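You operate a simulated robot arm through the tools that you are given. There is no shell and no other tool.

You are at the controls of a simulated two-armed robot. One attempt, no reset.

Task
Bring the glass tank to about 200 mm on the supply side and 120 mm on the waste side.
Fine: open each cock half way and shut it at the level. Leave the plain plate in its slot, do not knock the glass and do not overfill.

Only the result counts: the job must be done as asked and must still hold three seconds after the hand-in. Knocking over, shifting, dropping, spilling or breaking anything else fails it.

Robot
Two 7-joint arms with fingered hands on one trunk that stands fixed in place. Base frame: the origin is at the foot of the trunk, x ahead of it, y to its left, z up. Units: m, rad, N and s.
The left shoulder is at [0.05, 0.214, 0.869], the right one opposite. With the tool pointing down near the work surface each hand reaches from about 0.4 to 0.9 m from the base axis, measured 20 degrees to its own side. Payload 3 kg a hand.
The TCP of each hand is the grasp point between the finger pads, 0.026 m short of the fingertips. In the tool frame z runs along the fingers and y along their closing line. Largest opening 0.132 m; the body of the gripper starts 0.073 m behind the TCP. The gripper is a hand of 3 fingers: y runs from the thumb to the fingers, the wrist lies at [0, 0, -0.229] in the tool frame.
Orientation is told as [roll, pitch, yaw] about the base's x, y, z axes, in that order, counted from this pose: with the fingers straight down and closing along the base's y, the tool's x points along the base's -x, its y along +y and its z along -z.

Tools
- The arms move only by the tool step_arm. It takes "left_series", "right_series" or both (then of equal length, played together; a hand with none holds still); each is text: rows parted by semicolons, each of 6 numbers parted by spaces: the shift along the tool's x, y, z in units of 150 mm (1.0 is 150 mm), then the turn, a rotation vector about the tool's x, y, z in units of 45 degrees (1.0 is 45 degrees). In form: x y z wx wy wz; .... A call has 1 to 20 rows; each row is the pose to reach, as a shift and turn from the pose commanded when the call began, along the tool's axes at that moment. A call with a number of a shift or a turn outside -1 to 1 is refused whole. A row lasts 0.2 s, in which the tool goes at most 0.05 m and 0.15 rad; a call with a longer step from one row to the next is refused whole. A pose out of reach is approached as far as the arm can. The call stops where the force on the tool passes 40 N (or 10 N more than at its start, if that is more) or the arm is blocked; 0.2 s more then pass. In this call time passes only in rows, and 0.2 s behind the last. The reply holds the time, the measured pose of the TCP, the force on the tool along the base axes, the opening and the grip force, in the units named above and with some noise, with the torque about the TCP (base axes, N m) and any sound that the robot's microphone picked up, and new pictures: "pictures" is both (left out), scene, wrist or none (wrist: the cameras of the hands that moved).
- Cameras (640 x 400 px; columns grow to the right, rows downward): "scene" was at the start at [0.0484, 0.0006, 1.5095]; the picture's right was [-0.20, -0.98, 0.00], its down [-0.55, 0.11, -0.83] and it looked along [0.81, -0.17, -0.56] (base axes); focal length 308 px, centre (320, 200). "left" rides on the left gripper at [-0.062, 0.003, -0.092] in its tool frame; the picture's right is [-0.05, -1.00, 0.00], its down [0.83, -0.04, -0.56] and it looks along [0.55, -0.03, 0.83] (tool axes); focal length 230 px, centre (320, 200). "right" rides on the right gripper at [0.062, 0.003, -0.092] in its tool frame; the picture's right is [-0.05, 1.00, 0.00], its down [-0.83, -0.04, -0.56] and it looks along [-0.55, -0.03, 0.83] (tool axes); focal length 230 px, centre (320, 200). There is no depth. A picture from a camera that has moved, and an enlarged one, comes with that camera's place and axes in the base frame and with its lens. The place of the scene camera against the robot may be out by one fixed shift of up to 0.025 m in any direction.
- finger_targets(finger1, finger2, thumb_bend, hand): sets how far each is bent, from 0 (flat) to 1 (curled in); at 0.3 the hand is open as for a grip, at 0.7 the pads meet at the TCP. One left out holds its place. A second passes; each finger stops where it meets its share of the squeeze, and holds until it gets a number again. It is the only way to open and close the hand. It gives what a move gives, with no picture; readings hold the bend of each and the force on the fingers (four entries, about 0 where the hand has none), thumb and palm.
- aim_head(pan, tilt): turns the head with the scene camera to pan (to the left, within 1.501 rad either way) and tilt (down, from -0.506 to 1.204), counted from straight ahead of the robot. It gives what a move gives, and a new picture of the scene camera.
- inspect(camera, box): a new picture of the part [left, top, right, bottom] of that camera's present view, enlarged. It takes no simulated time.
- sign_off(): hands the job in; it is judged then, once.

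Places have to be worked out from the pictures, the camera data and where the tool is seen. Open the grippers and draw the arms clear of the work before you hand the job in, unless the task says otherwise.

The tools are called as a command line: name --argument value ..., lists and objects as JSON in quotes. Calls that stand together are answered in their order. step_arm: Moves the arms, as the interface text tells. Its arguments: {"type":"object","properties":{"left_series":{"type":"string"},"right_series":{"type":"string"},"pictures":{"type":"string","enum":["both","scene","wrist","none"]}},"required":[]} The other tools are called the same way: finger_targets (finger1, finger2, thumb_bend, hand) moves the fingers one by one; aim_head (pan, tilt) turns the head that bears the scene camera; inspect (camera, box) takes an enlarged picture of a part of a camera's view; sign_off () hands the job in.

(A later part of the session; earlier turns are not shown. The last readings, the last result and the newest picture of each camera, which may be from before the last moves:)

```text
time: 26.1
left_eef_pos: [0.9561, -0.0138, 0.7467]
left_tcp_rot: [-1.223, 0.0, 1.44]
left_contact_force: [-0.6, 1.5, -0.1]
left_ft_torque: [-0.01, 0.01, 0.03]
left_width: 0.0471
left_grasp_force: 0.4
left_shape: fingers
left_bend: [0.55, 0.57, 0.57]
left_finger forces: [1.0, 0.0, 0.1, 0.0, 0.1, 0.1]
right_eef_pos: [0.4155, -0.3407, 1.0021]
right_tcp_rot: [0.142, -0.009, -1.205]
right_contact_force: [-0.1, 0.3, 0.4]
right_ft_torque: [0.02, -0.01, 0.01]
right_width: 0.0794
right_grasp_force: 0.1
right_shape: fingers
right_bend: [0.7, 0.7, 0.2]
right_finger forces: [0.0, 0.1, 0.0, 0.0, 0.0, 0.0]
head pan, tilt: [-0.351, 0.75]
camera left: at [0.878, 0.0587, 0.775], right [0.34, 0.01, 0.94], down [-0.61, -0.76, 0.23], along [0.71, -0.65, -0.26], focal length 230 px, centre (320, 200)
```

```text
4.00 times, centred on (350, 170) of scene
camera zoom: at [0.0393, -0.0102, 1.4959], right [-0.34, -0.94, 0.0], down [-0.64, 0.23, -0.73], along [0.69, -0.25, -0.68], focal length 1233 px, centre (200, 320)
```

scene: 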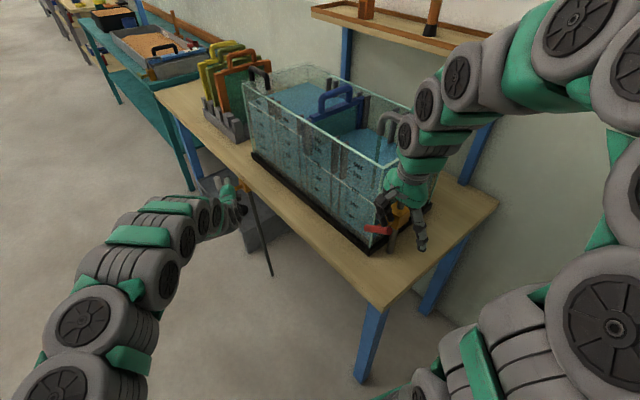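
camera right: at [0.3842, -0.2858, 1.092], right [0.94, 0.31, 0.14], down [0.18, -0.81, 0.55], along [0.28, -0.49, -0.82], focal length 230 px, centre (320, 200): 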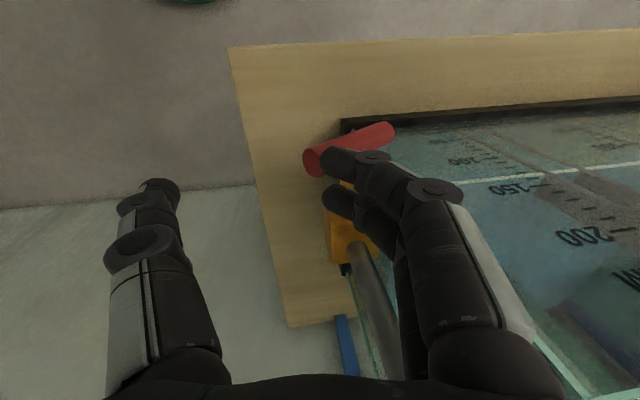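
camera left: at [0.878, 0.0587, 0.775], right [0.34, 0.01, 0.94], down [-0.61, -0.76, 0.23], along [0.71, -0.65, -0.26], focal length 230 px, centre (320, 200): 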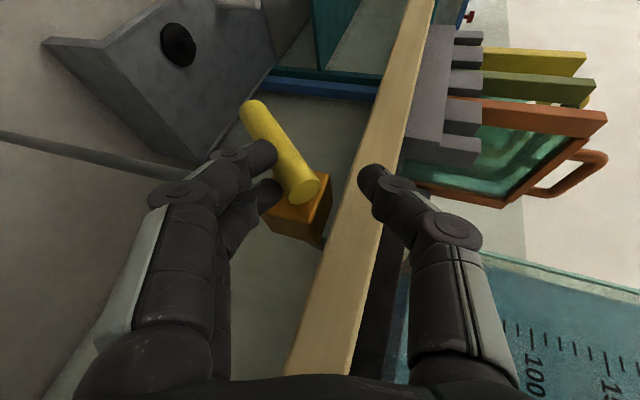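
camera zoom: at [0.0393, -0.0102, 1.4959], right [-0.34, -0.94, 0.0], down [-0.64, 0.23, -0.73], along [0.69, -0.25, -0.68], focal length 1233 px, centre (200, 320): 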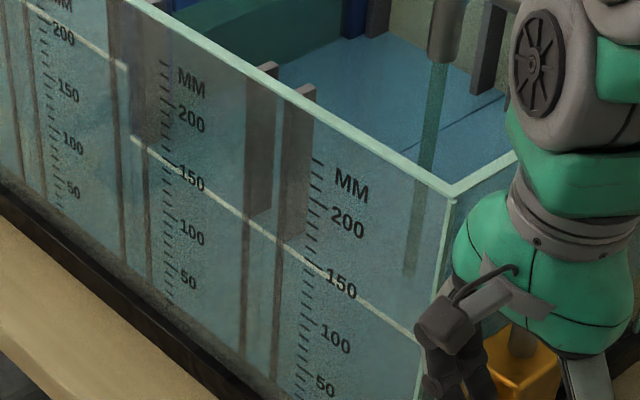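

Waste is ~207 mm and beginning to drop; supply ~151 mm. I lower the left hand 12 mm so neither thumb nor fingers bear on the bar, and check the handle stays put.

step_arm --left_series "0 0.038 0.0136 0 0 0; 0 0.0752 0.0272 0 0 0; 0 0.0752 0.0272 0 0 0; 0 0.0752 0.0272 0 0 0; 0 0.0752 0.0272 0 0 0" --pictures "both"

```text
time: 27.3
left_eef_pos: [0.9568, -0.0151, 0.7348]
left_tcp_rot: [-1.222, 0.0, 1.44]
left_contact_force: [0.2, -0.9, -0.1]
left_ft_torque: [0.01, 0.0, -0.02]
left_width: 0.045
left_grasp_force: 0.1
left_shape: fingers
left_bend: [0.57, 0.57, 0.57]
left_finger forces: [0.1, 0.0, 0.1, 0.1, 0.0, 0.1]
right_eef_pos: [0.4161, -0.3425, 1.0006]
right_tcp_rot: [0.141, -0.007, -1.203]
right_contact_force: [0.5, -0.6, -1.0]
right_ft_torque: [-0.03, -0.03, 0.01]
right_width: 0.0795
right_grasp_force: 0.0
right_shape: fingers
right_bend: [0.7, 0.7, 0.2]
right_finger forces: [0.0, 0.1, 0.0, 0.1, 0.1, 0.0]
head pan, tilt: [-0.351, 0.75]
camera left: at [0.8769, 0.0581, 0.7627], right [0.35, 0.01, 0.94], down [-0.61, -0.76, 0.23], along [0.71, -0.65, -0.26], focal length 230 px, centre (320, 200)
```

scene: 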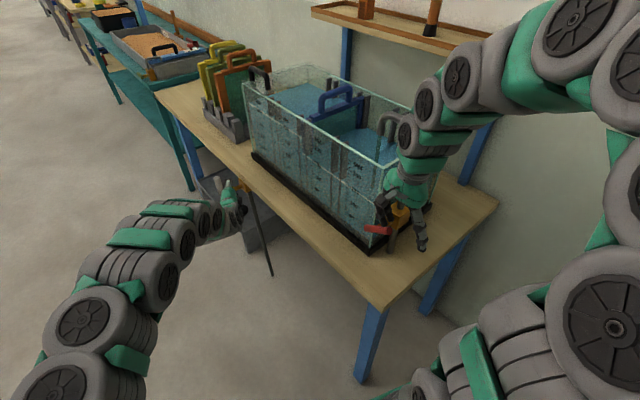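
left: 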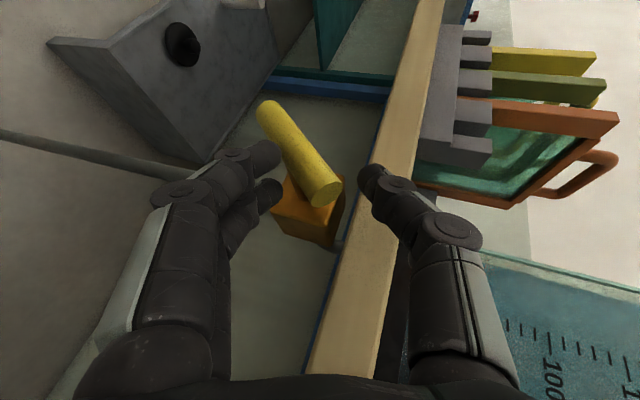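

The yellow handle stayed at 45° with the hand off it. Both hands are poised to shut; I wait ~4 s and read the levels.

step_arm --left_series "0 0 0 0 0 0; 0 0 0 0 0 0; 0 0 0 0 0 0; 0 0 0 0 0 0; 0 0 0 0 0 0; 0 0 0 0 0 0; 0 0 0 0 0 0; 0 0 0 0 0 0; 0 0 0 0 0 0; 0 0 0 0 0 0; 0 0 0 0 0 0; 0 0 0 0 0 0; 0 0 0 0 0 0; 0 0 0 0 0 0; 0 0 0 0 0 0; 0 0 0 0 0 0; 0 0 0 0 0 0; 0 0 0 0 0 0; 0 0 0 0 0 0; 0 0 0 0 0 0" --pictures "scene"

inspect --camera "scene" --box '[240, 85, 320, 155]'

inspect --camera "scene" --box '[335, 145, 405, 230]'

```text
time: 31.5
left_eef_pos: [0.9558, -0.0155, 0.7357]
left_tcp_rot: [-1.223, 0.001, 1.441]
left_contact_force: [0.3, -0.1, -0.1]
left_ft_torque: [0.0, -0.01, -0.02]
left_width: 0.0449
left_grasp_force: 0.0
left_shape: fingers
left_bend: [0.57, 0.57, 0.57]
left_finger forces: [0.1, 0.0, 0.1, 0.0, 0.1, 0.1]
right_eef_pos: [0.4154, -0.3421, 1.0033]
right_tcp_rot: [0.144, -0.009, -1.204]
right_contact_force: [0.2, -0.2, 0.6]
right_ft_torque: [-0.02, -0.01, -0.02]
right_width: 0.0795
right_grasp_force: 0.1
right_shape: fingers
right_bend: [0.7, 0.7, 0.2]
right_finger forces: [0.1, 0.1, 0.1, 0.1, 0.0, 0.0]
head pan, tilt: [-0.351, 0.75]
```

scene: 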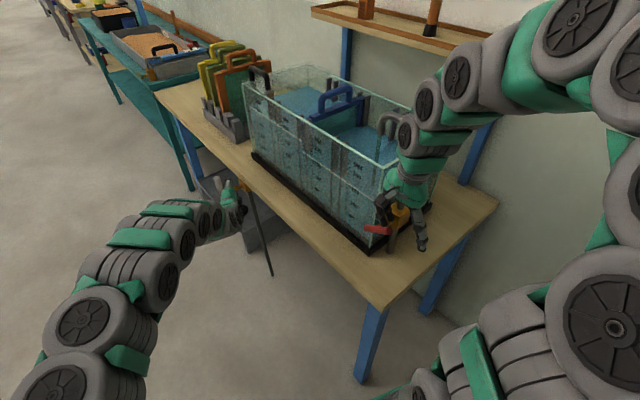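

```text
5.71 times, centred on (280, 120) of scene
camera zoom: at [0.0393, -0.0102, 1.4959], right [-0.34, -0.94, 0.0], down [-0.64, 0.23, -0.73], along [0.69, -0.25, -0.68], focal length 1762 px, centre (549, 657)
```

zoom: 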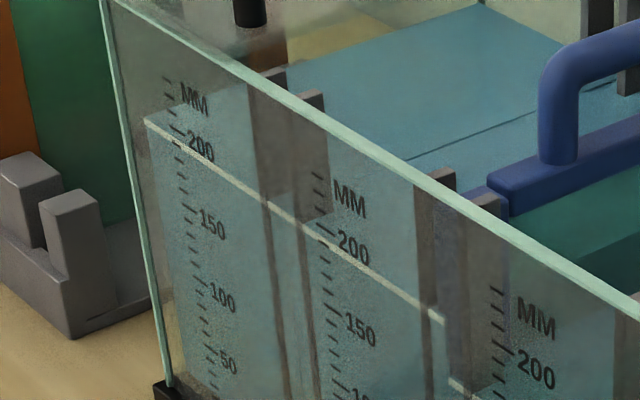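

```text
4.71 times, centred on (370, 188) of scene
camera zoom: at [0.0393, -0.0102, 1.4959], right [-0.34, -0.94, 0.0], down [-0.64, 0.23, -0.73], along [0.69, -0.25, -0.68], focal length 1451 px, centre (85, 259)
```

zoom: 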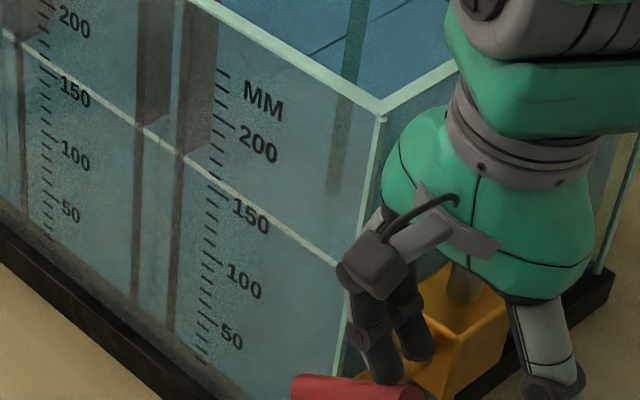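

Waste ≈193 mm (~2.5 mm/s down), supply ≈161 mm (~1.75 mm/s up). Expect supply to reach 200 around t≈53–54 and waste 120 around t≈60+; I keep waiting.

step_arm --left_series "0 0 0 0 0 0; 0 0 0 0 0 0; 0 0 0 0 0 0; 0 0 0 0 0 0; 0 0 0 0 0 0; 0 0 0 0 0 0; 0 0 0 0 0 0; 0 0 0 0 0 0; 0 0 0 0 0 0; 0 0 0 0 0 0; 0 0 0 0 0 0; 0 0 0 0 0 0; 0 0 0 0 0 0; 0 0 0 0 0 0; 0 0 0 0 0 0; 0 0 0 0 0 0; 0 0 0 0 0 0; 0 0 0 0 0 0; 0 0 0 0 0 0; 0 0 0 0 0 0" --pictures "none"

step_arm --left_series "0 0 0 0 0 0; 0 0 0 0 0 0; 0 0 0 0 0 0; 0 0 0 0 0 0; 0 0 0 0 0 0; 0 0 0 0 0 0; 0 0 0 0 0 0; 0 0 0 0 0 0; 0 0 0 0 0 0; 0 0 0 0 0 0; 0 0 0 0 0 0; 0 0 0 0 0 0; 0 0 0 0 0 0; 0 0 0 0 0 0; 0 0 0 0 0 0; 0 0 0 0 0 0; 0 0 0 0 0 0; 0 0 0 0 0 0; 0 0 0 0 0 0; 0 0 0 0 0 0" --pictures "scene"

inspect --camera "scene" --box '[240, 85, 320, 155]'

inspect --camera "scene" --box '[335, 145, 405, 230]'

```text
time: 35.7
left_eef_pos: [0.9555, -0.0149, 0.7344]
left_tcp_rot: [-1.222, 0.0, 1.44]
left_contact_force: [0.0, 0.0, 0.6]
left_ft_torque: [-0.01, -0.02, -0.01]
left_width: 0.0451
left_grasp_force: 0.0
left_shape: fingers
left_bend: [0.57, 0.57, 0.57]
left_finger forces: [0.1, 0.0, 0.0, 0.0, 0.0, 0.0]
right_eef_pos: [0.4157, -0.3408, 1.0015]
right_tcp_rot: [0.142, -0.009, -1.204]
right_contact_force: [-0.3, 0.6, -0.7]
right_ft_torque: [0.03, -0.01, 0.02]
right_width: 0.0794
right_grasp_force: 0.1
right_shape: fingers
right_bend: [0.7, 0.7, 0.2]
right_finger forces: [0.0, 0.1, 0.0, 0.1, 0.0, 0.1]
head pan, tilt: [-0.351, 0.75]
```

```text
time: 39.9
left_eef_pos: [0.9558, -0.0143, 0.7348]
left_tcp_rot: [-1.223, 0.002, 1.44]
left_contact_force: [0.5, 0.2, 0.4]
left_ft_torque: [0.04, 0.0, -0.02]
left_width: 0.0453
left_grasp_force: 0.0
left_shape: fingers
left_bend: [0.57, 0.57, 0.57]
left_finger forces: [0.0, 0.0, 0.0, 0.0, 0.1, 0.0]
right_eef_pos: [0.4153, -0.3413, 1.002]
right_tcp_rot: [0.143, -0.009, -1.205]
right_contact_force: [-0.4, 0.5, -0.2]
right_ft_torque: [-0.02, -0.02, -0.02]
right_width: 0.0797
right_grasp_force: 0.0
right_shape: fingers
right_bend: [0.7, 0.7, 0.2]
right_finger forces: [0.0, 0.0, 0.0, 0.1, 0.1, 0.1]
head pan, tilt: [-0.351, 0.75]
```

scene: 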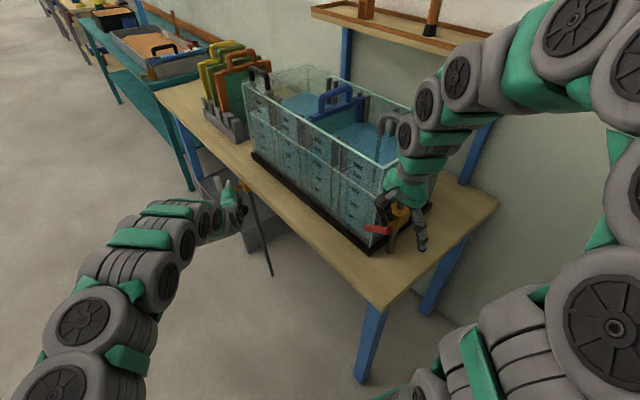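

```text
5.71 times, centred on (280, 120) of scene
camera zoom: at [0.0393, -0.0102, 1.4959], right [-0.34, -0.94, 0.0], down [-0.64, 0.23, -0.73], along [0.69, -0.25, -0.68], focal length 1762 px, centre (549, 657)
```

zoom: 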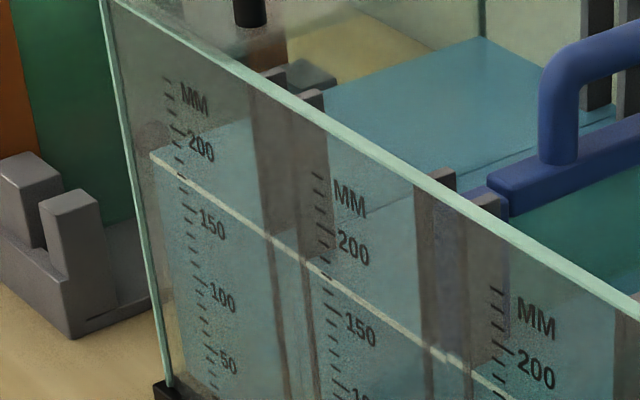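

```text
4.71 times, centred on (370, 188) of scene
camera zoom: at [0.0393, -0.0102, 1.4959], right [-0.34, -0.94, 0.0], down [-0.64, 0.23, -0.73], along [0.69, -0.25, -0.68], focal length 1451 px, centre (85, 259)
```

zoom: 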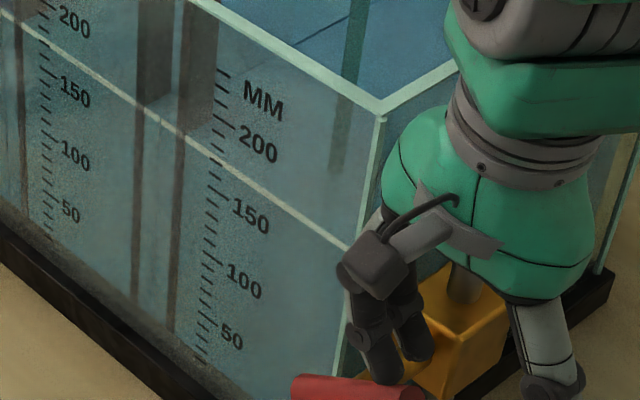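

Waste ≈174, supply ≈177 mm at t=39.9. Supply should hit 200 at about t≈52; I wait 4 s more and re-read.

step_arm --left_series "0 0 0 0 0 0; 0 0 0 0 0 0; 0 0 0 0 0 0; 0 0 0 0 0 0; 0 0 0 0 0 0; 0 0 0 0 0 0; 0 0 0 0 0 0; 0 0 0 0 0 0; 0 0 0 0 0 0; 0 0 0 0 0 0; 0 0 0 0 0 0; 0 0 0 0 0 0; 0 0 0 0 0 0; 0 0 0 0 0 0; 0 0 0 0 0 0; 0 0 0 0 0 0; 0 0 0 0 0 0; 0 0 0 0 0 0; 0 0 0 0 0 0; 0 0 0 0 0 0" --pictures "scene"

inspect --camera "scene" --box '[240, 85, 320, 155]'

inspect --camera "scene" --box '[350, 150, 390, 200]'

inspect --camera "scene" --box '[310, 130, 350, 180]'

```text
time: 44.1
left_eef_pos: [0.9564, -0.0143, 0.7345]
left_tcp_rot: [-1.221, -0.002, 1.44]
left_contact_force: [0.2, 0.7, 0.4]
left_ft_torque: [-0.03, 0.01, 0.0]
left_width: 0.0452
left_grasp_force: 0.0
left_shape: fingers
left_bend: [0.57, 0.57, 0.57]
left_finger forces: [0.0, 0.0, 0.0, 0.0, 0.1, 0.0]
right_eef_pos: [0.4146, -0.342, 1.0018]
right_tcp_rot: [0.144, -0.009, -1.203]
right_contact_force: [0.0, 0.8, 0.3]
right_ft_torque: [-0.02, -0.01, -0.02]
right_width: 0.0794
right_grasp_force: 0.1
right_shape: fingers
right_bend: [0.7, 0.7, 0.2]
right_finger forces: [0.0, 0.0, 0.0, 0.0, 0.0, 0.1]
head pan, tilt: [-0.351, 0.75]
```

scene: 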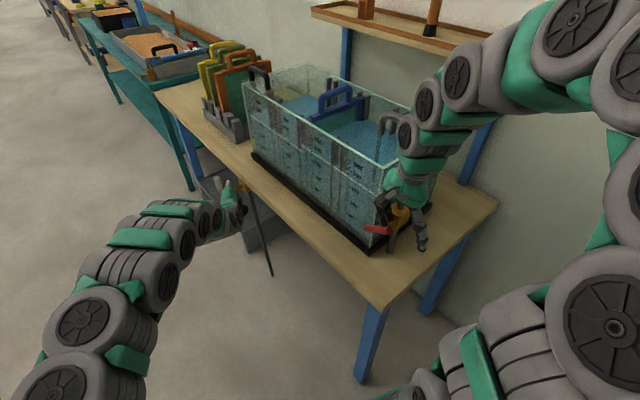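

```text
5.71 times, centred on (280, 120) of scene
camera zoom: at [0.0393, -0.0102, 1.4959], right [-0.34, -0.94, 0.0], down [-0.64, 0.23, -0.73], along [0.69, -0.25, -0.68], focal length 1762 px, centre (549, 657)
```

zoom: 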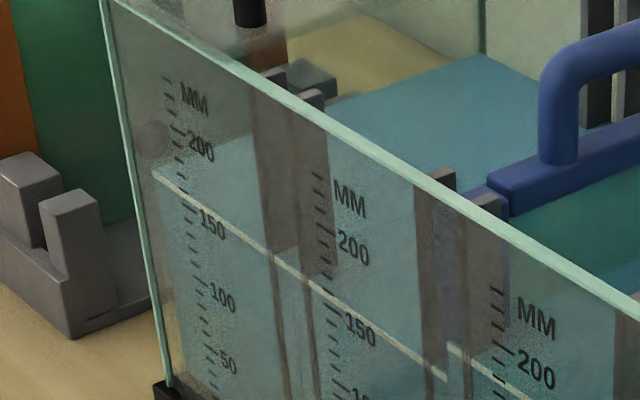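

```text
8.00 times, centred on (370, 175) of scene
camera zoom: at [0.0393, -0.0102, 1.4959], right [-0.34, -0.94, 0.0], down [-0.64, 0.23, -0.73], along [0.69, -0.25, -0.68], focal length 2467 px, centre (-80, 400)
```

zoom: 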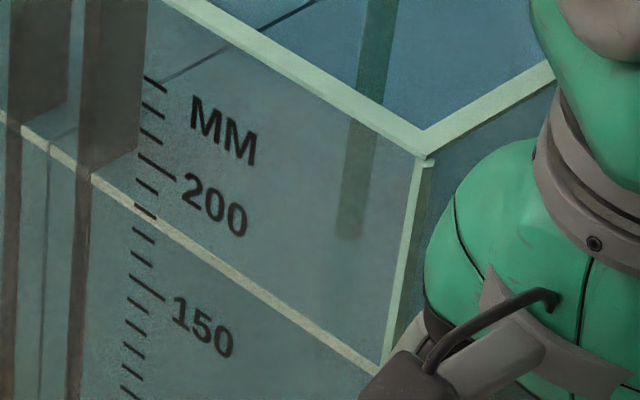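

```text
8.00 times, centred on (330, 155) of scene
camera zoom: at [0.0393, -0.0102, 1.4959], right [-0.34, -0.94, 0.0], down [-0.64, 0.23, -0.73], along [0.69, -0.25, -0.68], focal length 2467 px, centre (240, 560)
```

zoom: 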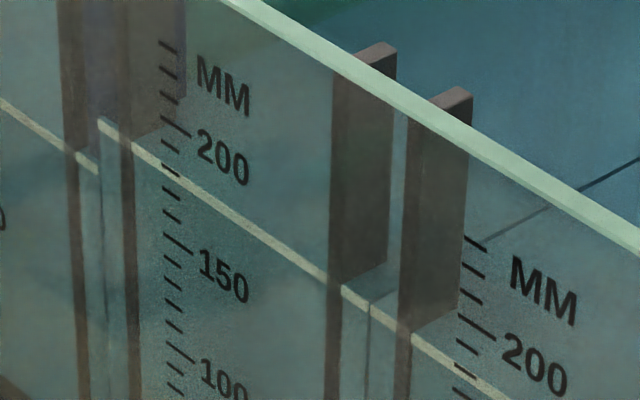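

Supply ≈180 mm at t=44.1 (avg 1.68 mm/s → 200 at t≈56). I need a sharper waste reading, so I zoom in on both left scales.

inspect --camera "scene" --box '[255, 95, 305, 155]'

inspect --camera "scene" --box '[285, 110, 325, 160]'

```text
6.67 times, centred on (280, 125) of scene
camera zoom: at [0.0393, -0.0102, 1.4959], right [-0.34, -0.94, 0.0], down [-0.64, 0.23, -0.73], along [0.69, -0.25, -0.68], focal length 2056 px, centre (587, 700)
```

zoom: 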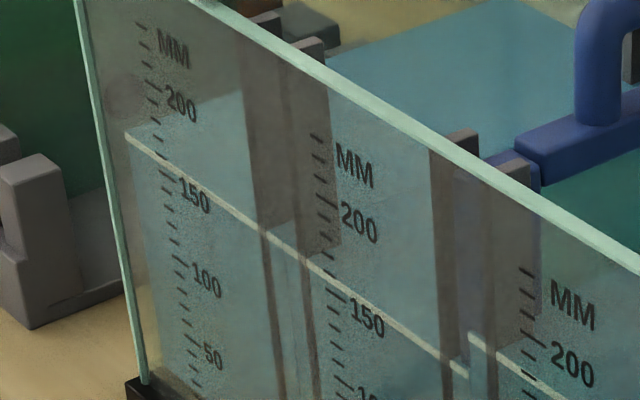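

```text
8.00 times, centred on (305, 135) of scene
camera zoom: at [0.0393, -0.0102, 1.4959], right [-0.34, -0.94, 0.0], down [-0.64, 0.23, -0.73], along [0.69, -0.25, -0.68], focal length 2467 px, centre (440, 720)
```

zoom: 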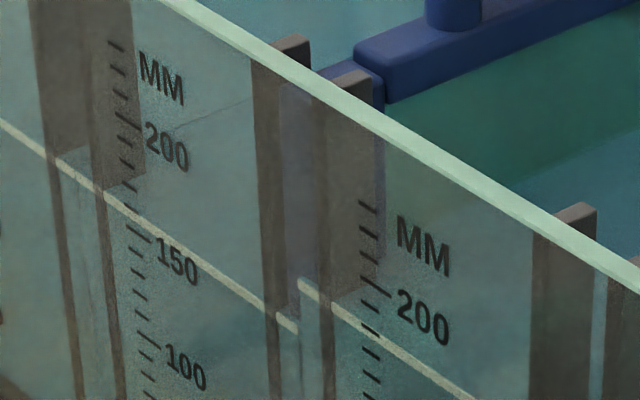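

Waste ≈158 mm, dropping ~2.7 mm/s → 120 at about t≈58.5. I wait until t≈51, then re-read both.

step_arm --left_series "0 0 0 0 0 0; 0 0 0 0 0 0; 0 0 0 0 0 0; 0 0 0 0 0 0; 0 0 0 0 0 0; 0 0 0 0 0 0; 0 0 0 0 0 0; 0 0 0 0 0 0; 0 0 0 0 0 0; 0 0 0 0 0 0; 0 0 0 0 0 0; 0 0 0 0 0 0; 0 0 0 0 0 0; 0 0 0 0 0 0; 0 0 0 0 0 0; 0 0 0 0 0 0; 0 0 0 0 0 0; 0 0 0 0 0 0; 0 0 0 0 0 0; 0 0 0 0 0 0" --pictures "none"

step_arm --left_series "0 0 0 0 0 0; 0 0 0 0 0 0; 0 0 0 0 0 0; 0 0 0 0 0 0; 0 0 0 0 0 0; 0 0 0 0 0 0; 0 0 0 0 0 0; 0 0 0 0 0 0; 0 0 0 0 0 0; 0 0 0 0 0 0" --pictures "scene"

inspect --camera "scene" --box '[285, 110, 325, 160]'

inspect --camera "scene" --box '[350, 150, 390, 200]'

inspect --camera "scene" --box '[310, 130, 350, 180]'

inspect --camera "left" --box '[230, 70, 410, 250]'

```text
time: 48.3
left_eef_pos: [0.9555, -0.0162, 0.7347]
left_tcp_rot: [-1.221, 0.002, 1.439]
left_contact_force: [0.6, -0.3, 0.0]
left_ft_torque: [0.01, 0.0, 0.02]
left_width: 0.045
left_grasp_force: 0.1
left_shape: fingers
left_bend: [0.57, 0.57, 0.57]
left_finger forces: [0.0, 0.1, 0.0, 0.0, 0.0, 0.0]
right_eef_pos: [0.4154, -0.3408, 1.0017]
right_tcp_rot: [0.14, -0.009, -1.206]
right_contact_force: [0.3, 0.6, 0.4]
right_ft_torque: [0.0, -0.02, -0.01]
right_width: 0.0795
right_grasp_force: 0.1
right_shape: fingers
right_bend: [0.7, 0.7, 0.2]
right_finger forces: [0.0, 0.0, 0.0, 0.1, 0.0, 0.1]
head pan, tilt: [-0.351, 0.75]
```

```text
time: 50.5
left_eef_pos: [0.9567, -0.0155, 0.7347]
left_tcp_rot: [-1.221, 0.001, 1.438]
left_contact_force: [-0.5, -0.4, 0.3]
left_ft_torque: [0.0, -0.01, -0.01]
left_width: 0.0451
left_grasp_force: 0.0
left_shape: fingers
left_bend: [0.57, 0.57, 0.57]
left_finger forces: [0.1, 0.0, 0.0, 0.0, 0.1, 0.0]
right_eef_pos: [0.4153, -0.3412, 1.0015]
right_tcp_rot: [0.142, -0.008, -1.204]
right_contact_force: [0.3, -0.4, 0.3]
right_ft_torque: [0.03, -0.02, 0.01]
right_width: 0.0794
right_grasp_force: 0.1
right_shape: fingers
right_bend: [0.7, 0.7, 0.2]
right_finger forces: [0.1, 0.0, 0.1, 0.0, 0.0, 0.0]
head pan, tilt: [-0.351, 0.75]
```

scene: 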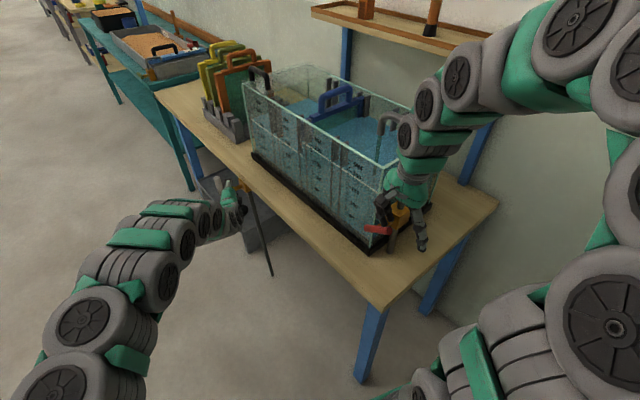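

```text
8.00 times, centred on (305, 135) of scene
camera zoom: at [0.0393, -0.0102, 1.4959], right [-0.34, -0.94, 0.0], down [-0.64, 0.23, -0.73], along [0.69, -0.25, -0.68], focal length 2467 px, centre (440, 720)
```

zoom: 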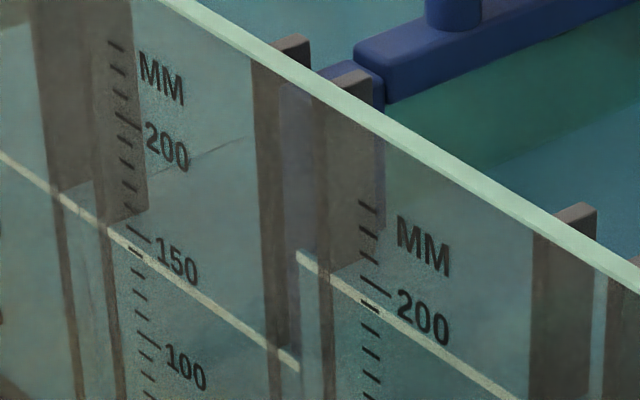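

```text
8.00 times, centred on (370, 175) of scene
camera zoom: at [0.0393, -0.0102, 1.4959], right [-0.34, -0.94, 0.0], down [-0.64, 0.23, -0.73], along [0.69, -0.25, -0.68], focal length 2467 px, centre (-80, 400)
```

zoom: 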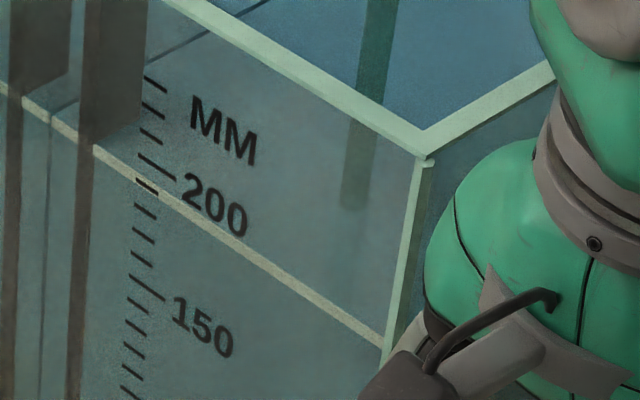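

```text
8.00 times, centred on (330, 155) of scene
camera zoom: at [0.0393, -0.0102, 1.4959], right [-0.34, -0.94, 0.0], down [-0.64, 0.23, -0.73], along [0.69, -0.25, -0.68], focal length 2467 px, centre (240, 560)
```

zoom: 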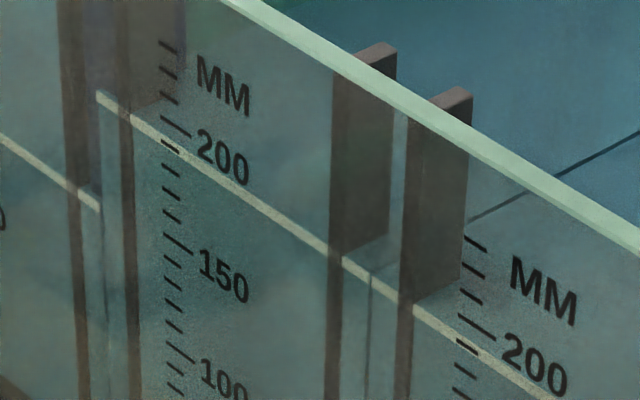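

```text
2.22 times, centred on (320, 160) of left
camera zoom: at [0.8769, 0.0581, 0.7627], right [0.35, 0.01, 0.94], down [-0.61, -0.76, 0.23], along [0.71, -0.65, -0.26], focal length 511 px, centre (320, 289)
```

zoom: 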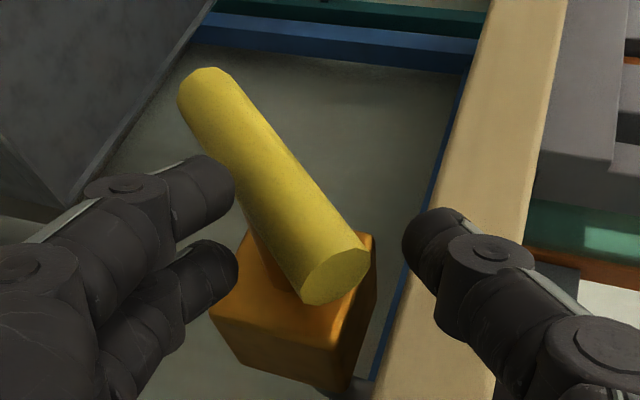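

At t=50.5: supply ≈191 mm (1.72 mm/s), waste ≈140 mm (2.8 mm/s). I wait 4.2 s so supply is ≈198.5, then push the red bar's near end down to shut it.

step_arm --right_series "0 0 0 0 0 0; 0 0 0 0 0 0; 0 0 0 0 0 0; 0 0 0 0 0 0; 0 0 0 0 0 0; 0 0 0 0 0 0; 0 0 0 0 0 0; 0 0 0 0 0 0; 0 0 0 0 0 0; 0 0 0 0 0 0; 0 0 0 0 0 0; 0 0 0 0 0 0; 0 0 0 0 0 0; 0 0 0 0 0 0; 0 0 0 0 0 0; 0 0 0 0 0 0; 0 0 0 0 0 0; 0 0 0 0 0 0; 0 0 0 0 0 0; 0 0 0 0 0 0" --pictures "none"

inspect --camera "scene" --box '[350, 150, 390, 200]'

inspect --camera "scene" --box '[285, 110, 325, 160]'

inspect --camera "right" --box '[280, 100, 440, 220]'

```text
time: 54.7
left_eef_pos: [0.956, -0.0147, 0.7349]
left_tcp_rot: [-1.22, 0.001, 1.44]
left_contact_force: [-1.5, -0.1, -0.5]
left_ft_torque: [-0.02, 0.02, 0.05]
left_width: 0.0451
left_grasp_force: 0.1
left_shape: fingers
left_bend: [0.57, 0.57, 0.57]
left_finger forces: [0.1, 0.1, 0.0, 0.0, 0.1, 0.1]
right_eef_pos: [0.4149, -0.3416, 1.0013]
right_tcp_rot: [0.143, -0.008, -1.205]
right_contact_force: [0.0, 0.8, 0.7]
right_ft_torque: [0.02, 0.02, 0.02]
right_width: 0.0795
right_grasp_force: 0.0
right_shape: fingers
right_bend: [0.7, 0.7, 0.2]
right_finger forces: [0.0, 0.0, 0.1, 0.1, 0.1, 0.0]
head pan, tilt: [-0.351, 0.75]
```

```text
8.00 times, centred on (370, 175) of scene
camera zoom: at [0.0393, -0.0102, 1.4959], right [-0.34, -0.94, 0.0], down [-0.64, 0.23, -0.73], along [0.69, -0.25, -0.68], focal length 2467 px, centre (-80, 400)
```

zoom: 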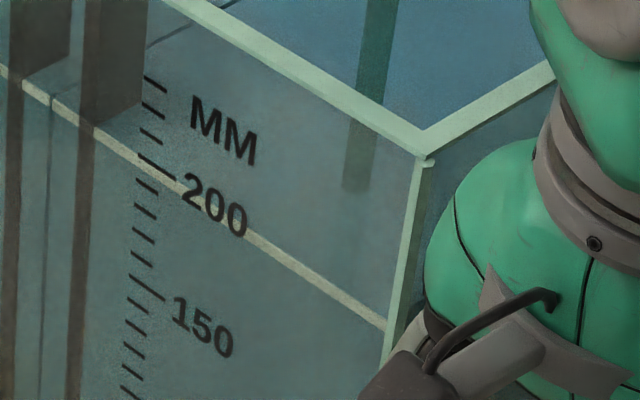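

```text
8.00 times, centred on (305, 135) of scene
camera zoom: at [0.0393, -0.0102, 1.4959], right [-0.34, -0.94, 0.0], down [-0.64, 0.23, -0.73], along [0.69, -0.25, -0.68], focal length 2467 px, centre (440, 720)
```

zoom: 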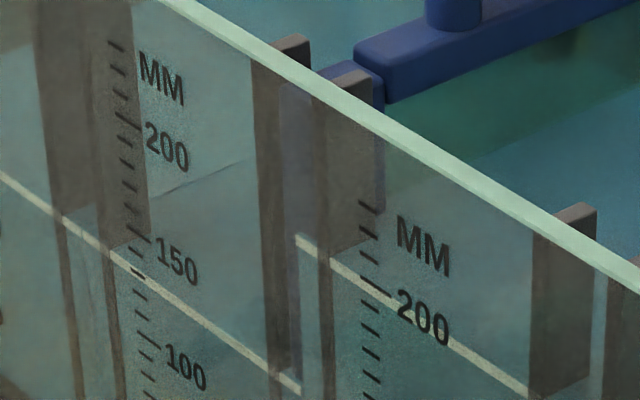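

```text
3.33 times, centred on (360, 160) of right
camera zoom: at [0.3842, -0.2859, 1.092], right [0.94, 0.31, 0.14], down [0.18, -0.81, 0.55], along [0.28, -0.49, -0.82], focal length 767 px, centre (187, 333)
```

zoom: 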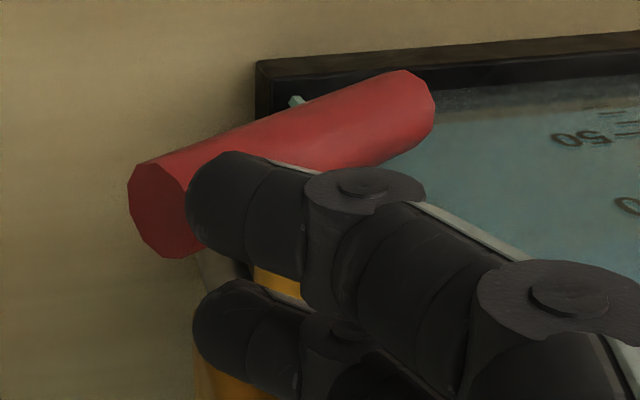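

Supply ≈198.3 mm — time to shut. I push the red bar's near end down 34 mm in vertical steps.

step_arm --right_series "0 -0.0075 0.0528 0 0 0; 0 -0.0151 0.1056 0 0 0; 0 -0.0208 0.1452 0 0 0; 0 -0.0255 0.1782 0 0 0; 0 -0.0292 0.2046 0 0 0; 0 -0.0321 0.2244 0 0 0" --pictures "both"

inspect --camera "right" --box '[280, 90, 460, 220]'

inspect --camera "scene" --box '[340, 180, 440, 260]'

inspect --camera "scene" --box '[285, 110, 325, 160]'

inspect --camera "scene" --box '[350, 150, 390, 200]'

```text
time: 56.1
left_eef_pos: [0.9562, -0.015, 0.7355]
left_tcp_rot: [-1.221, 0.001, 1.44]
left_contact_force: [-0.6, -0.6, 0.8]
left_ft_torque: [-0.02, 0.02, 0.06]
left_width: 0.0451
left_grasp_force: 0.0
left_shape: fingers
left_bend: [0.57, 0.57, 0.57]
left_finger forces: [0.0, 0.0, 0.0, 0.1, 0.1, 0.0]
right_eef_pos: [0.4159, -0.3418, 0.9669]
right_tcp_rot: [0.14, -0.008, -1.204]
right_contact_force: [-4.9, -1.3, 2.8]
right_ft_torque: [-0.01, 0.1, -0.05]
right_width: 0.0739
right_grasp_force: 13.2
right_shape: fingers
right_bend: [0.71, 0.71, 0.2]
right_finger forces: [14.0, 12.8, 0.1, 0.0, 0.0, 0.1]
head pan, tilt: [-0.351, 0.75]
camera right: at [0.3848, -0.2863, 1.0575], right [0.94, 0.31, 0.14], down [0.18, -0.81, 0.55], along [0.28, -0.49, -0.82], focal length 230 px, centre (320, 200)
```

scene: 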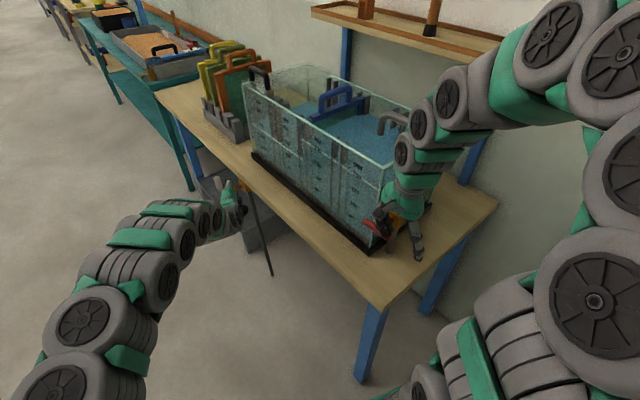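
right: 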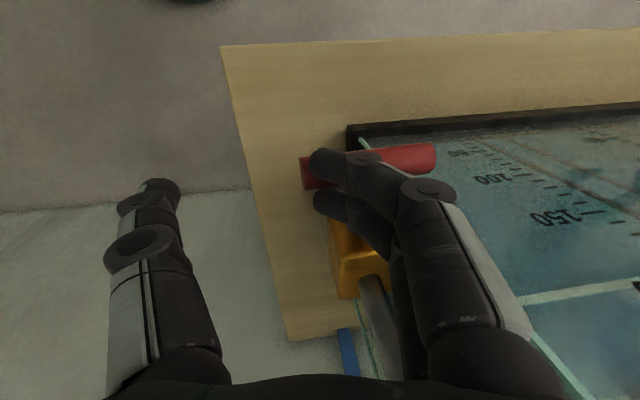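

```text
3.08 times, centred on (370, 155) of right
camera zoom: at [0.3848, -0.2863, 1.0575], right [0.94, 0.31, 0.14], down [0.18, -0.81, 0.55], along [0.28, -0.49, -0.82], focal length 708 px, centre (166, 338)
```

zoom: 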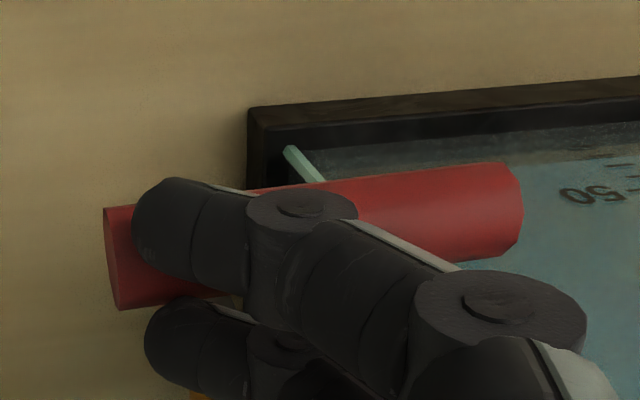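

```text
5.00 times, centred on (390, 220) of scene
camera zoom: at [0.0392, -0.0102, 1.4959], right [-0.34, -0.94, 0.0], down [-0.64, 0.23, -0.73], along [0.69, -0.25, -0.68], focal length 1542 px, centre (-30, 100)
```

zoom: 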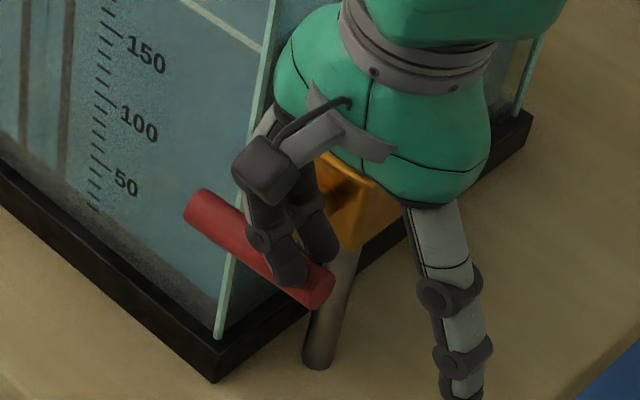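

```text
8.00 times, centred on (305, 135) of scene
camera zoom: at [0.0392, -0.0102, 1.4959], right [-0.34, -0.94, 0.0], down [-0.64, 0.23, -0.73], along [0.69, -0.25, -0.68], focal length 2467 px, centre (440, 720)
```

zoom: 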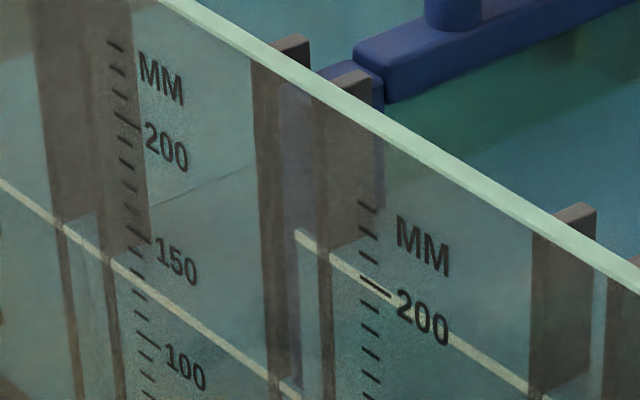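

```text
8.00 times, centred on (370, 175) of scene
camera zoom: at [0.0392, -0.0102, 1.4959], right [-0.34, -0.94, 0.0], down [-0.64, 0.23, -0.73], along [0.69, -0.25, -0.68], focal length 2467 px, centre (-80, 400)
```

zoom: 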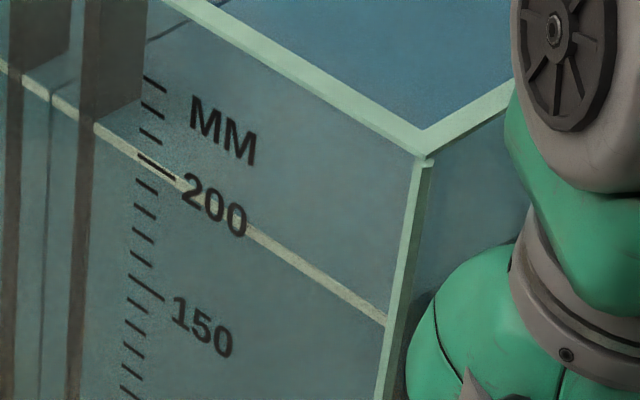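

Supply reads ≈200 and the stream has vanished, but the red bar looks still ~5° short of its stop. I press 6 mm further until the stop resists.

step_arm --right_series "0 -0.0028 0.0198 0 0 0; 0 -0.0057 0.0396 0 0 0" --pictures "none"

inspect --camera "scene" --box '[340, 180, 440, 260]'

inspect --camera "scene" --box '[285, 110, 325, 160]'

```text
time: 56.7
left_eef_pos: [0.9558, -0.0141, 0.7351]
left_tcp_rot: [-1.222, 0.001, 1.441]
left_contact_force: [0.3, -1.2, -0.2]
left_ft_torque: [-0.02, 0.02, 0.04]
left_width: 0.0452
left_grasp_force: 0.2
left_shape: fingers
left_bend: [0.57, 0.57, 0.57]
left_finger forces: [0.1, 0.0, 0.1, 0.0, 0.1, 0.0]
right_eef_pos: [0.4162, -0.3398, 0.962]
right_tcp_rot: [0.145, -0.01, -1.205]
right_contact_force: [-6.1, 13.3, 24.0]
right_ft_torque: [0.32, 0.01, 0.03]
right_width: 0.073
right_grasp_force: 39.8
right_shape: fingers
right_bend: [0.73, 0.73, 0.2]
right_finger forces: [44.3, 33.9, 0.0, 0.0, 0.1, 0.0]
head pan, tilt: [-0.351, 0.75]
```

```text
5.00 times, centred on (390, 220) of scene
camera zoom: at [0.0391, -0.0098, 1.4959], right [-0.34, -0.94, 0.0], down [-0.64, 0.23, -0.73], along [0.69, -0.25, -0.68], focal length 1542 px, centre (-30, 100)
```

zoom: 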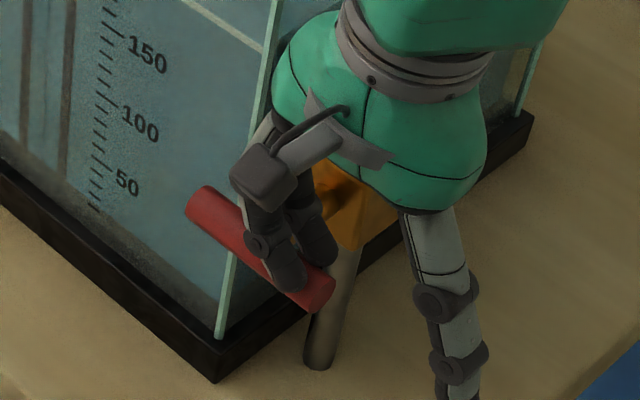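

```text
8.00 times, centred on (305, 135) of scene
camera zoom: at [0.0391, -0.0098, 1.4959], right [-0.34, -0.94, 0.0], down [-0.64, 0.23, -0.73], along [0.69, -0.25, -0.68], focal length 2467 px, centre (440, 720)
```

zoom: 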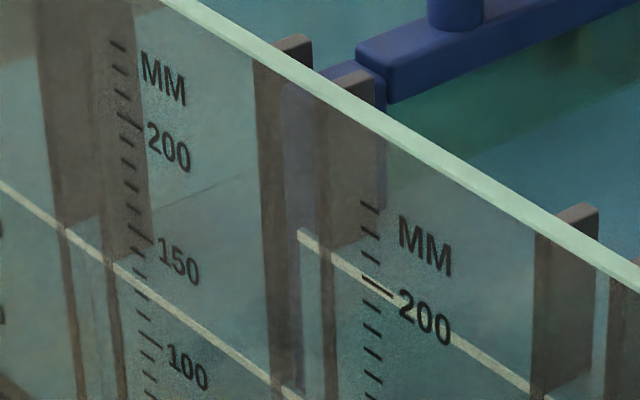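

Red is hard on its stop now (24 N, bar back at its original slope). Waste ≈125.5 mm. I ease the right hand up 8 mm slowly while waiting 0.8 s, then re-read.

step_arm --right_series "0 0.0014 -0.0099 0 0 0; 0 0.0033 -0.0231 0 0 0; 0 0.0057 -0.0396 0 0 0; 0 0.0085 -0.0594 0 0 0" --pictures "none"

inspect --camera "scene" --box '[285, 110, 325, 160]'

inspect --camera "scene" --box '[340, 180, 440, 260]'

```text
time: 57.7
left_eef_pos: [0.9558, -0.0149, 0.7335]
left_tcp_rot: [-1.225, -0.001, 1.441]
left_contact_force: [0.0, 0.5, 0.6]
left_ft_torque: [0.02, 0.01, -0.03]
left_width: 0.0452
left_grasp_force: 0.1
left_shape: fingers
left_bend: [0.57, 0.57, 0.57]
left_finger forces: [0.0, 0.0, 0.0, 0.0, 0.1, 0.0]
right_eef_pos: [0.4163, -0.3422, 0.9699]
right_tcp_rot: [0.141, -0.009, -1.206]
right_contact_force: [-1.7, -0.2, -0.2]
right_ft_torque: [-0.02, 0.04, 0.0]
right_width: 0.0756
right_grasp_force: 8.5
right_shape: fingers
right_bend: [0.71, 0.71, 0.2]
right_finger forces: [8.6, 9.5, 0.1, 0.0, 0.0, 0.0]
head pan, tilt: [-0.351, 0.75]
```

```text
8.00 times, centred on (305, 135) of scene
camera zoom: at [0.0393, -0.0102, 1.4959], right [-0.34, -0.94, 0.0], down [-0.64, 0.23, -0.73], along [0.69, -0.25, -0.68], focal length 2467 px, centre (440, 720)
```

zoom: 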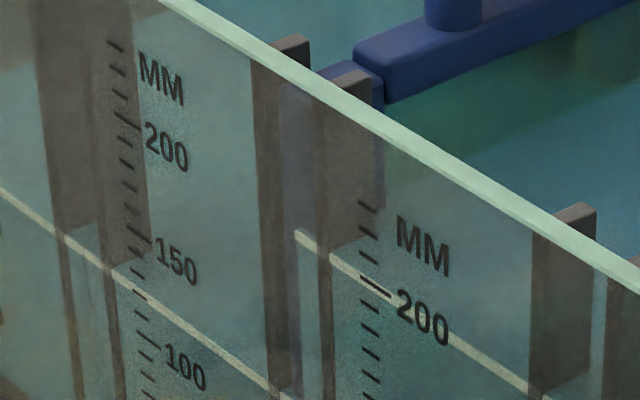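

```text
5.00 times, centred on (390, 220) of scene
camera zoom: at [0.0393, -0.0102, 1.4959], right [-0.34, -0.94, 0.0], down [-0.64, 0.23, -0.73], along [0.69, -0.25, -0.68], focal length 1542 px, centre (-30, 100)
```

zoom: 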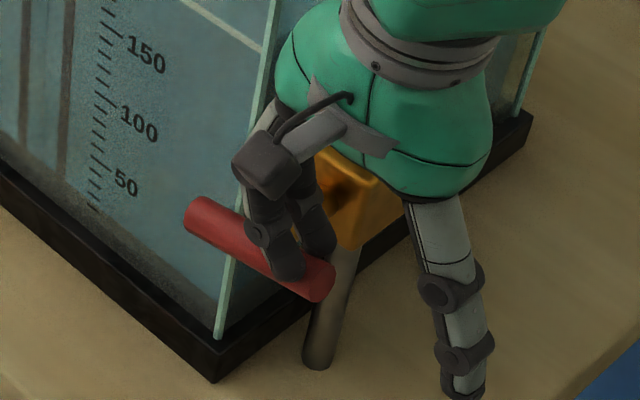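

Waste is ≈123 mm — time to shut it now. The lift dragged the red bar up ~10° (pinched between fingers), so in the same call I press red back to its stop while the left thumb pushes yellow shut.

step_arm --left_series "0 0.0501 0.0182 0 0 0; 0 0.1003 0.0363 0 0 0; 0 0.1504 0.0545 0 0 0; 0 0.1817 0.0659 0 0 0; 0 0.2005 0.0727 0 0 0; 0 0.2131 0.0772 0 0 0" --right_series "0 -0.0019 0.0132 0 0 0; 0 -0.0038 0.0264 0 0 0; 0 -0.0057 0.0396 0 0 0; 0 -0.0071 0.0495 0 0 0; 0 -0.0071 0.0495 0 0 0; 0 -0.0071 0.0495 0 0 0" --pictures "both"

inspect --camera "scene" --box '[285, 110, 325, 160]'

inspect --camera "scene" --box '[340, 180, 440, 260]'

inspect --camera "left" --box '[230, 70, 410, 250]'

```text
time: 59.1
left_eef_pos: [0.9565, -0.0144, 0.7021]
left_tcp_rot: [-1.223, 0.0, 1.441]
left_contact_force: [-1.1, -0.9, 2.7]
left_ft_torque: [-0.03, -0.09, -0.04]
left_width: 0.0479
left_grasp_force: 1.8
left_shape: fingers
left_bend: [0.57, 0.57, 0.56]
left_finger forces: [0.1, 0.1, 0.1, 0.0, 2.5, 0.0]
right_eef_pos: [0.4156, -0.3409, 0.9647]
right_tcp_rot: [0.143, -0.009, -1.205]
right_contact_force: [-3.2, 2.5, 9.5]
right_ft_torque: [0.1, 0.03, 0.0]
right_width: 0.0747
right_grasp_force: 10.7
right_shape: fingers
right_bend: [0.71, 0.71, 0.2]
right_finger forces: [11.7, 10.5, 0.0, 0.0, 0.0, 0.1]
head pan, tilt: [-0.351, 0.75]
camera right: at [0.3848, -0.2863, 1.0542], right [0.94, 0.31, 0.14], down [0.18, -0.81, 0.55], along [0.28, -0.49, -0.82], focal length 230 px, centre (320, 200)
camera left: at [0.8768, 0.0579, 0.7297], right [0.35, 0.01, 0.94], down [-0.61, -0.76, 0.23], along [0.71, -0.65, -0.26], focal length 230 px, centre (320, 200)
```

scene: 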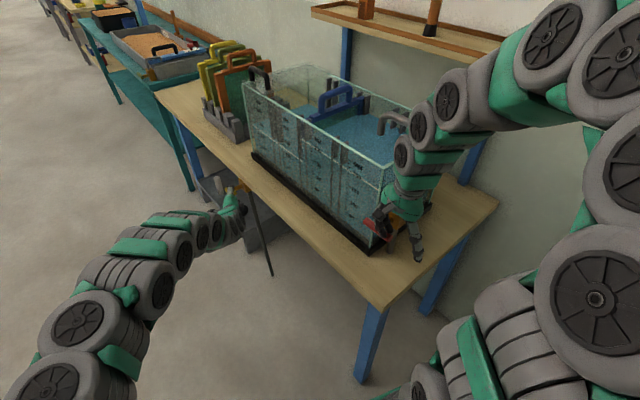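
right: 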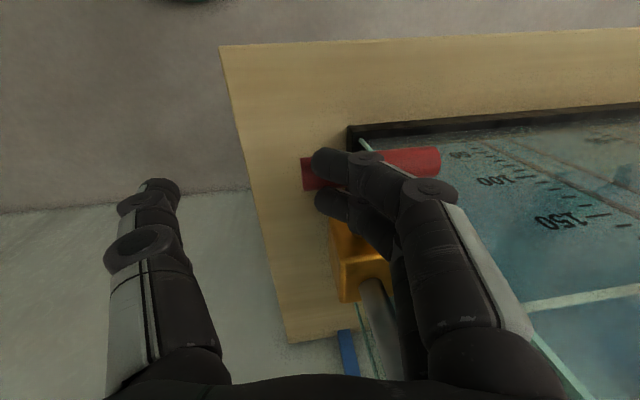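
left: 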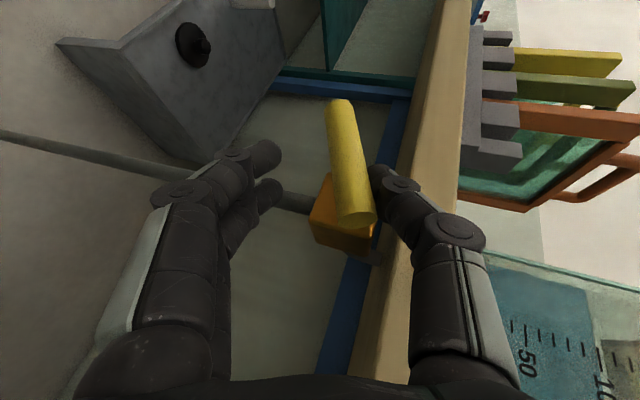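

```text
8.00 times, centred on (305, 135) of scene
camera zoom: at [0.0391, -0.0101, 1.4959], right [-0.34, -0.94, 0.0], down [-0.64, 0.23, -0.73], along [0.69, -0.25, -0.68], focal length 2467 px, centre (440, 720)
```

zoom: 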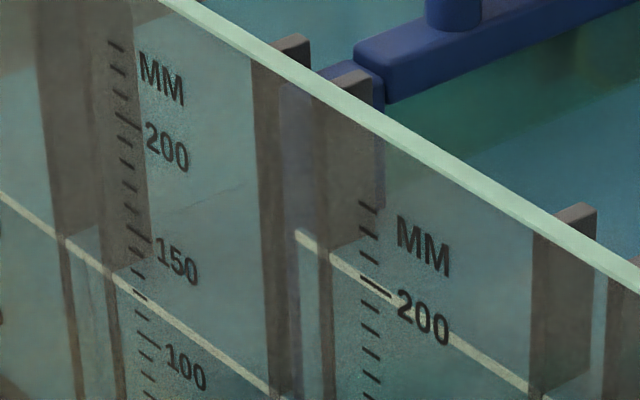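

```text
5.00 times, centred on (390, 220) of scene
camera zoom: at [0.0391, -0.0101, 1.4959], right [-0.34, -0.94, 0.0], down [-0.64, 0.23, -0.73], along [0.69, -0.25, -0.68], focal length 1542 px, centre (-30, 100)
```

zoom: 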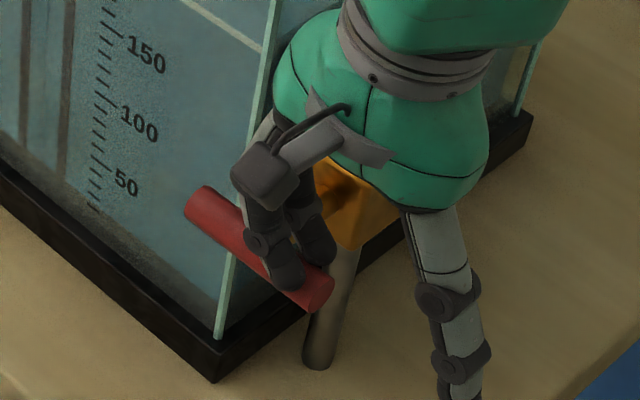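

```text
2.22 times, centred on (320, 160) of left
camera zoom: at [0.8768, 0.0579, 0.7297], right [0.35, 0.01, 0.94], down [-0.61, -0.76, 0.23], along [0.71, -0.65, -0.26], focal length 511 px, centre (320, 289)
```

zoom: 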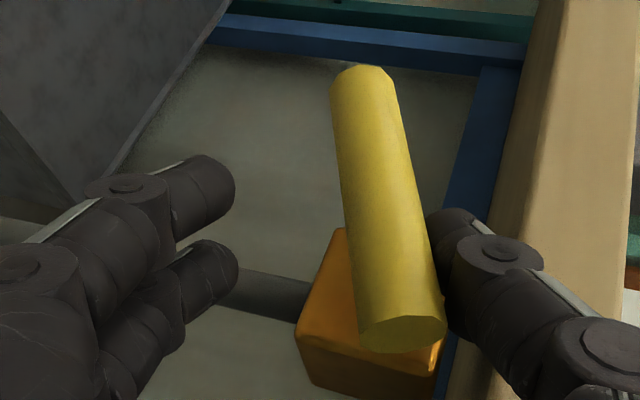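

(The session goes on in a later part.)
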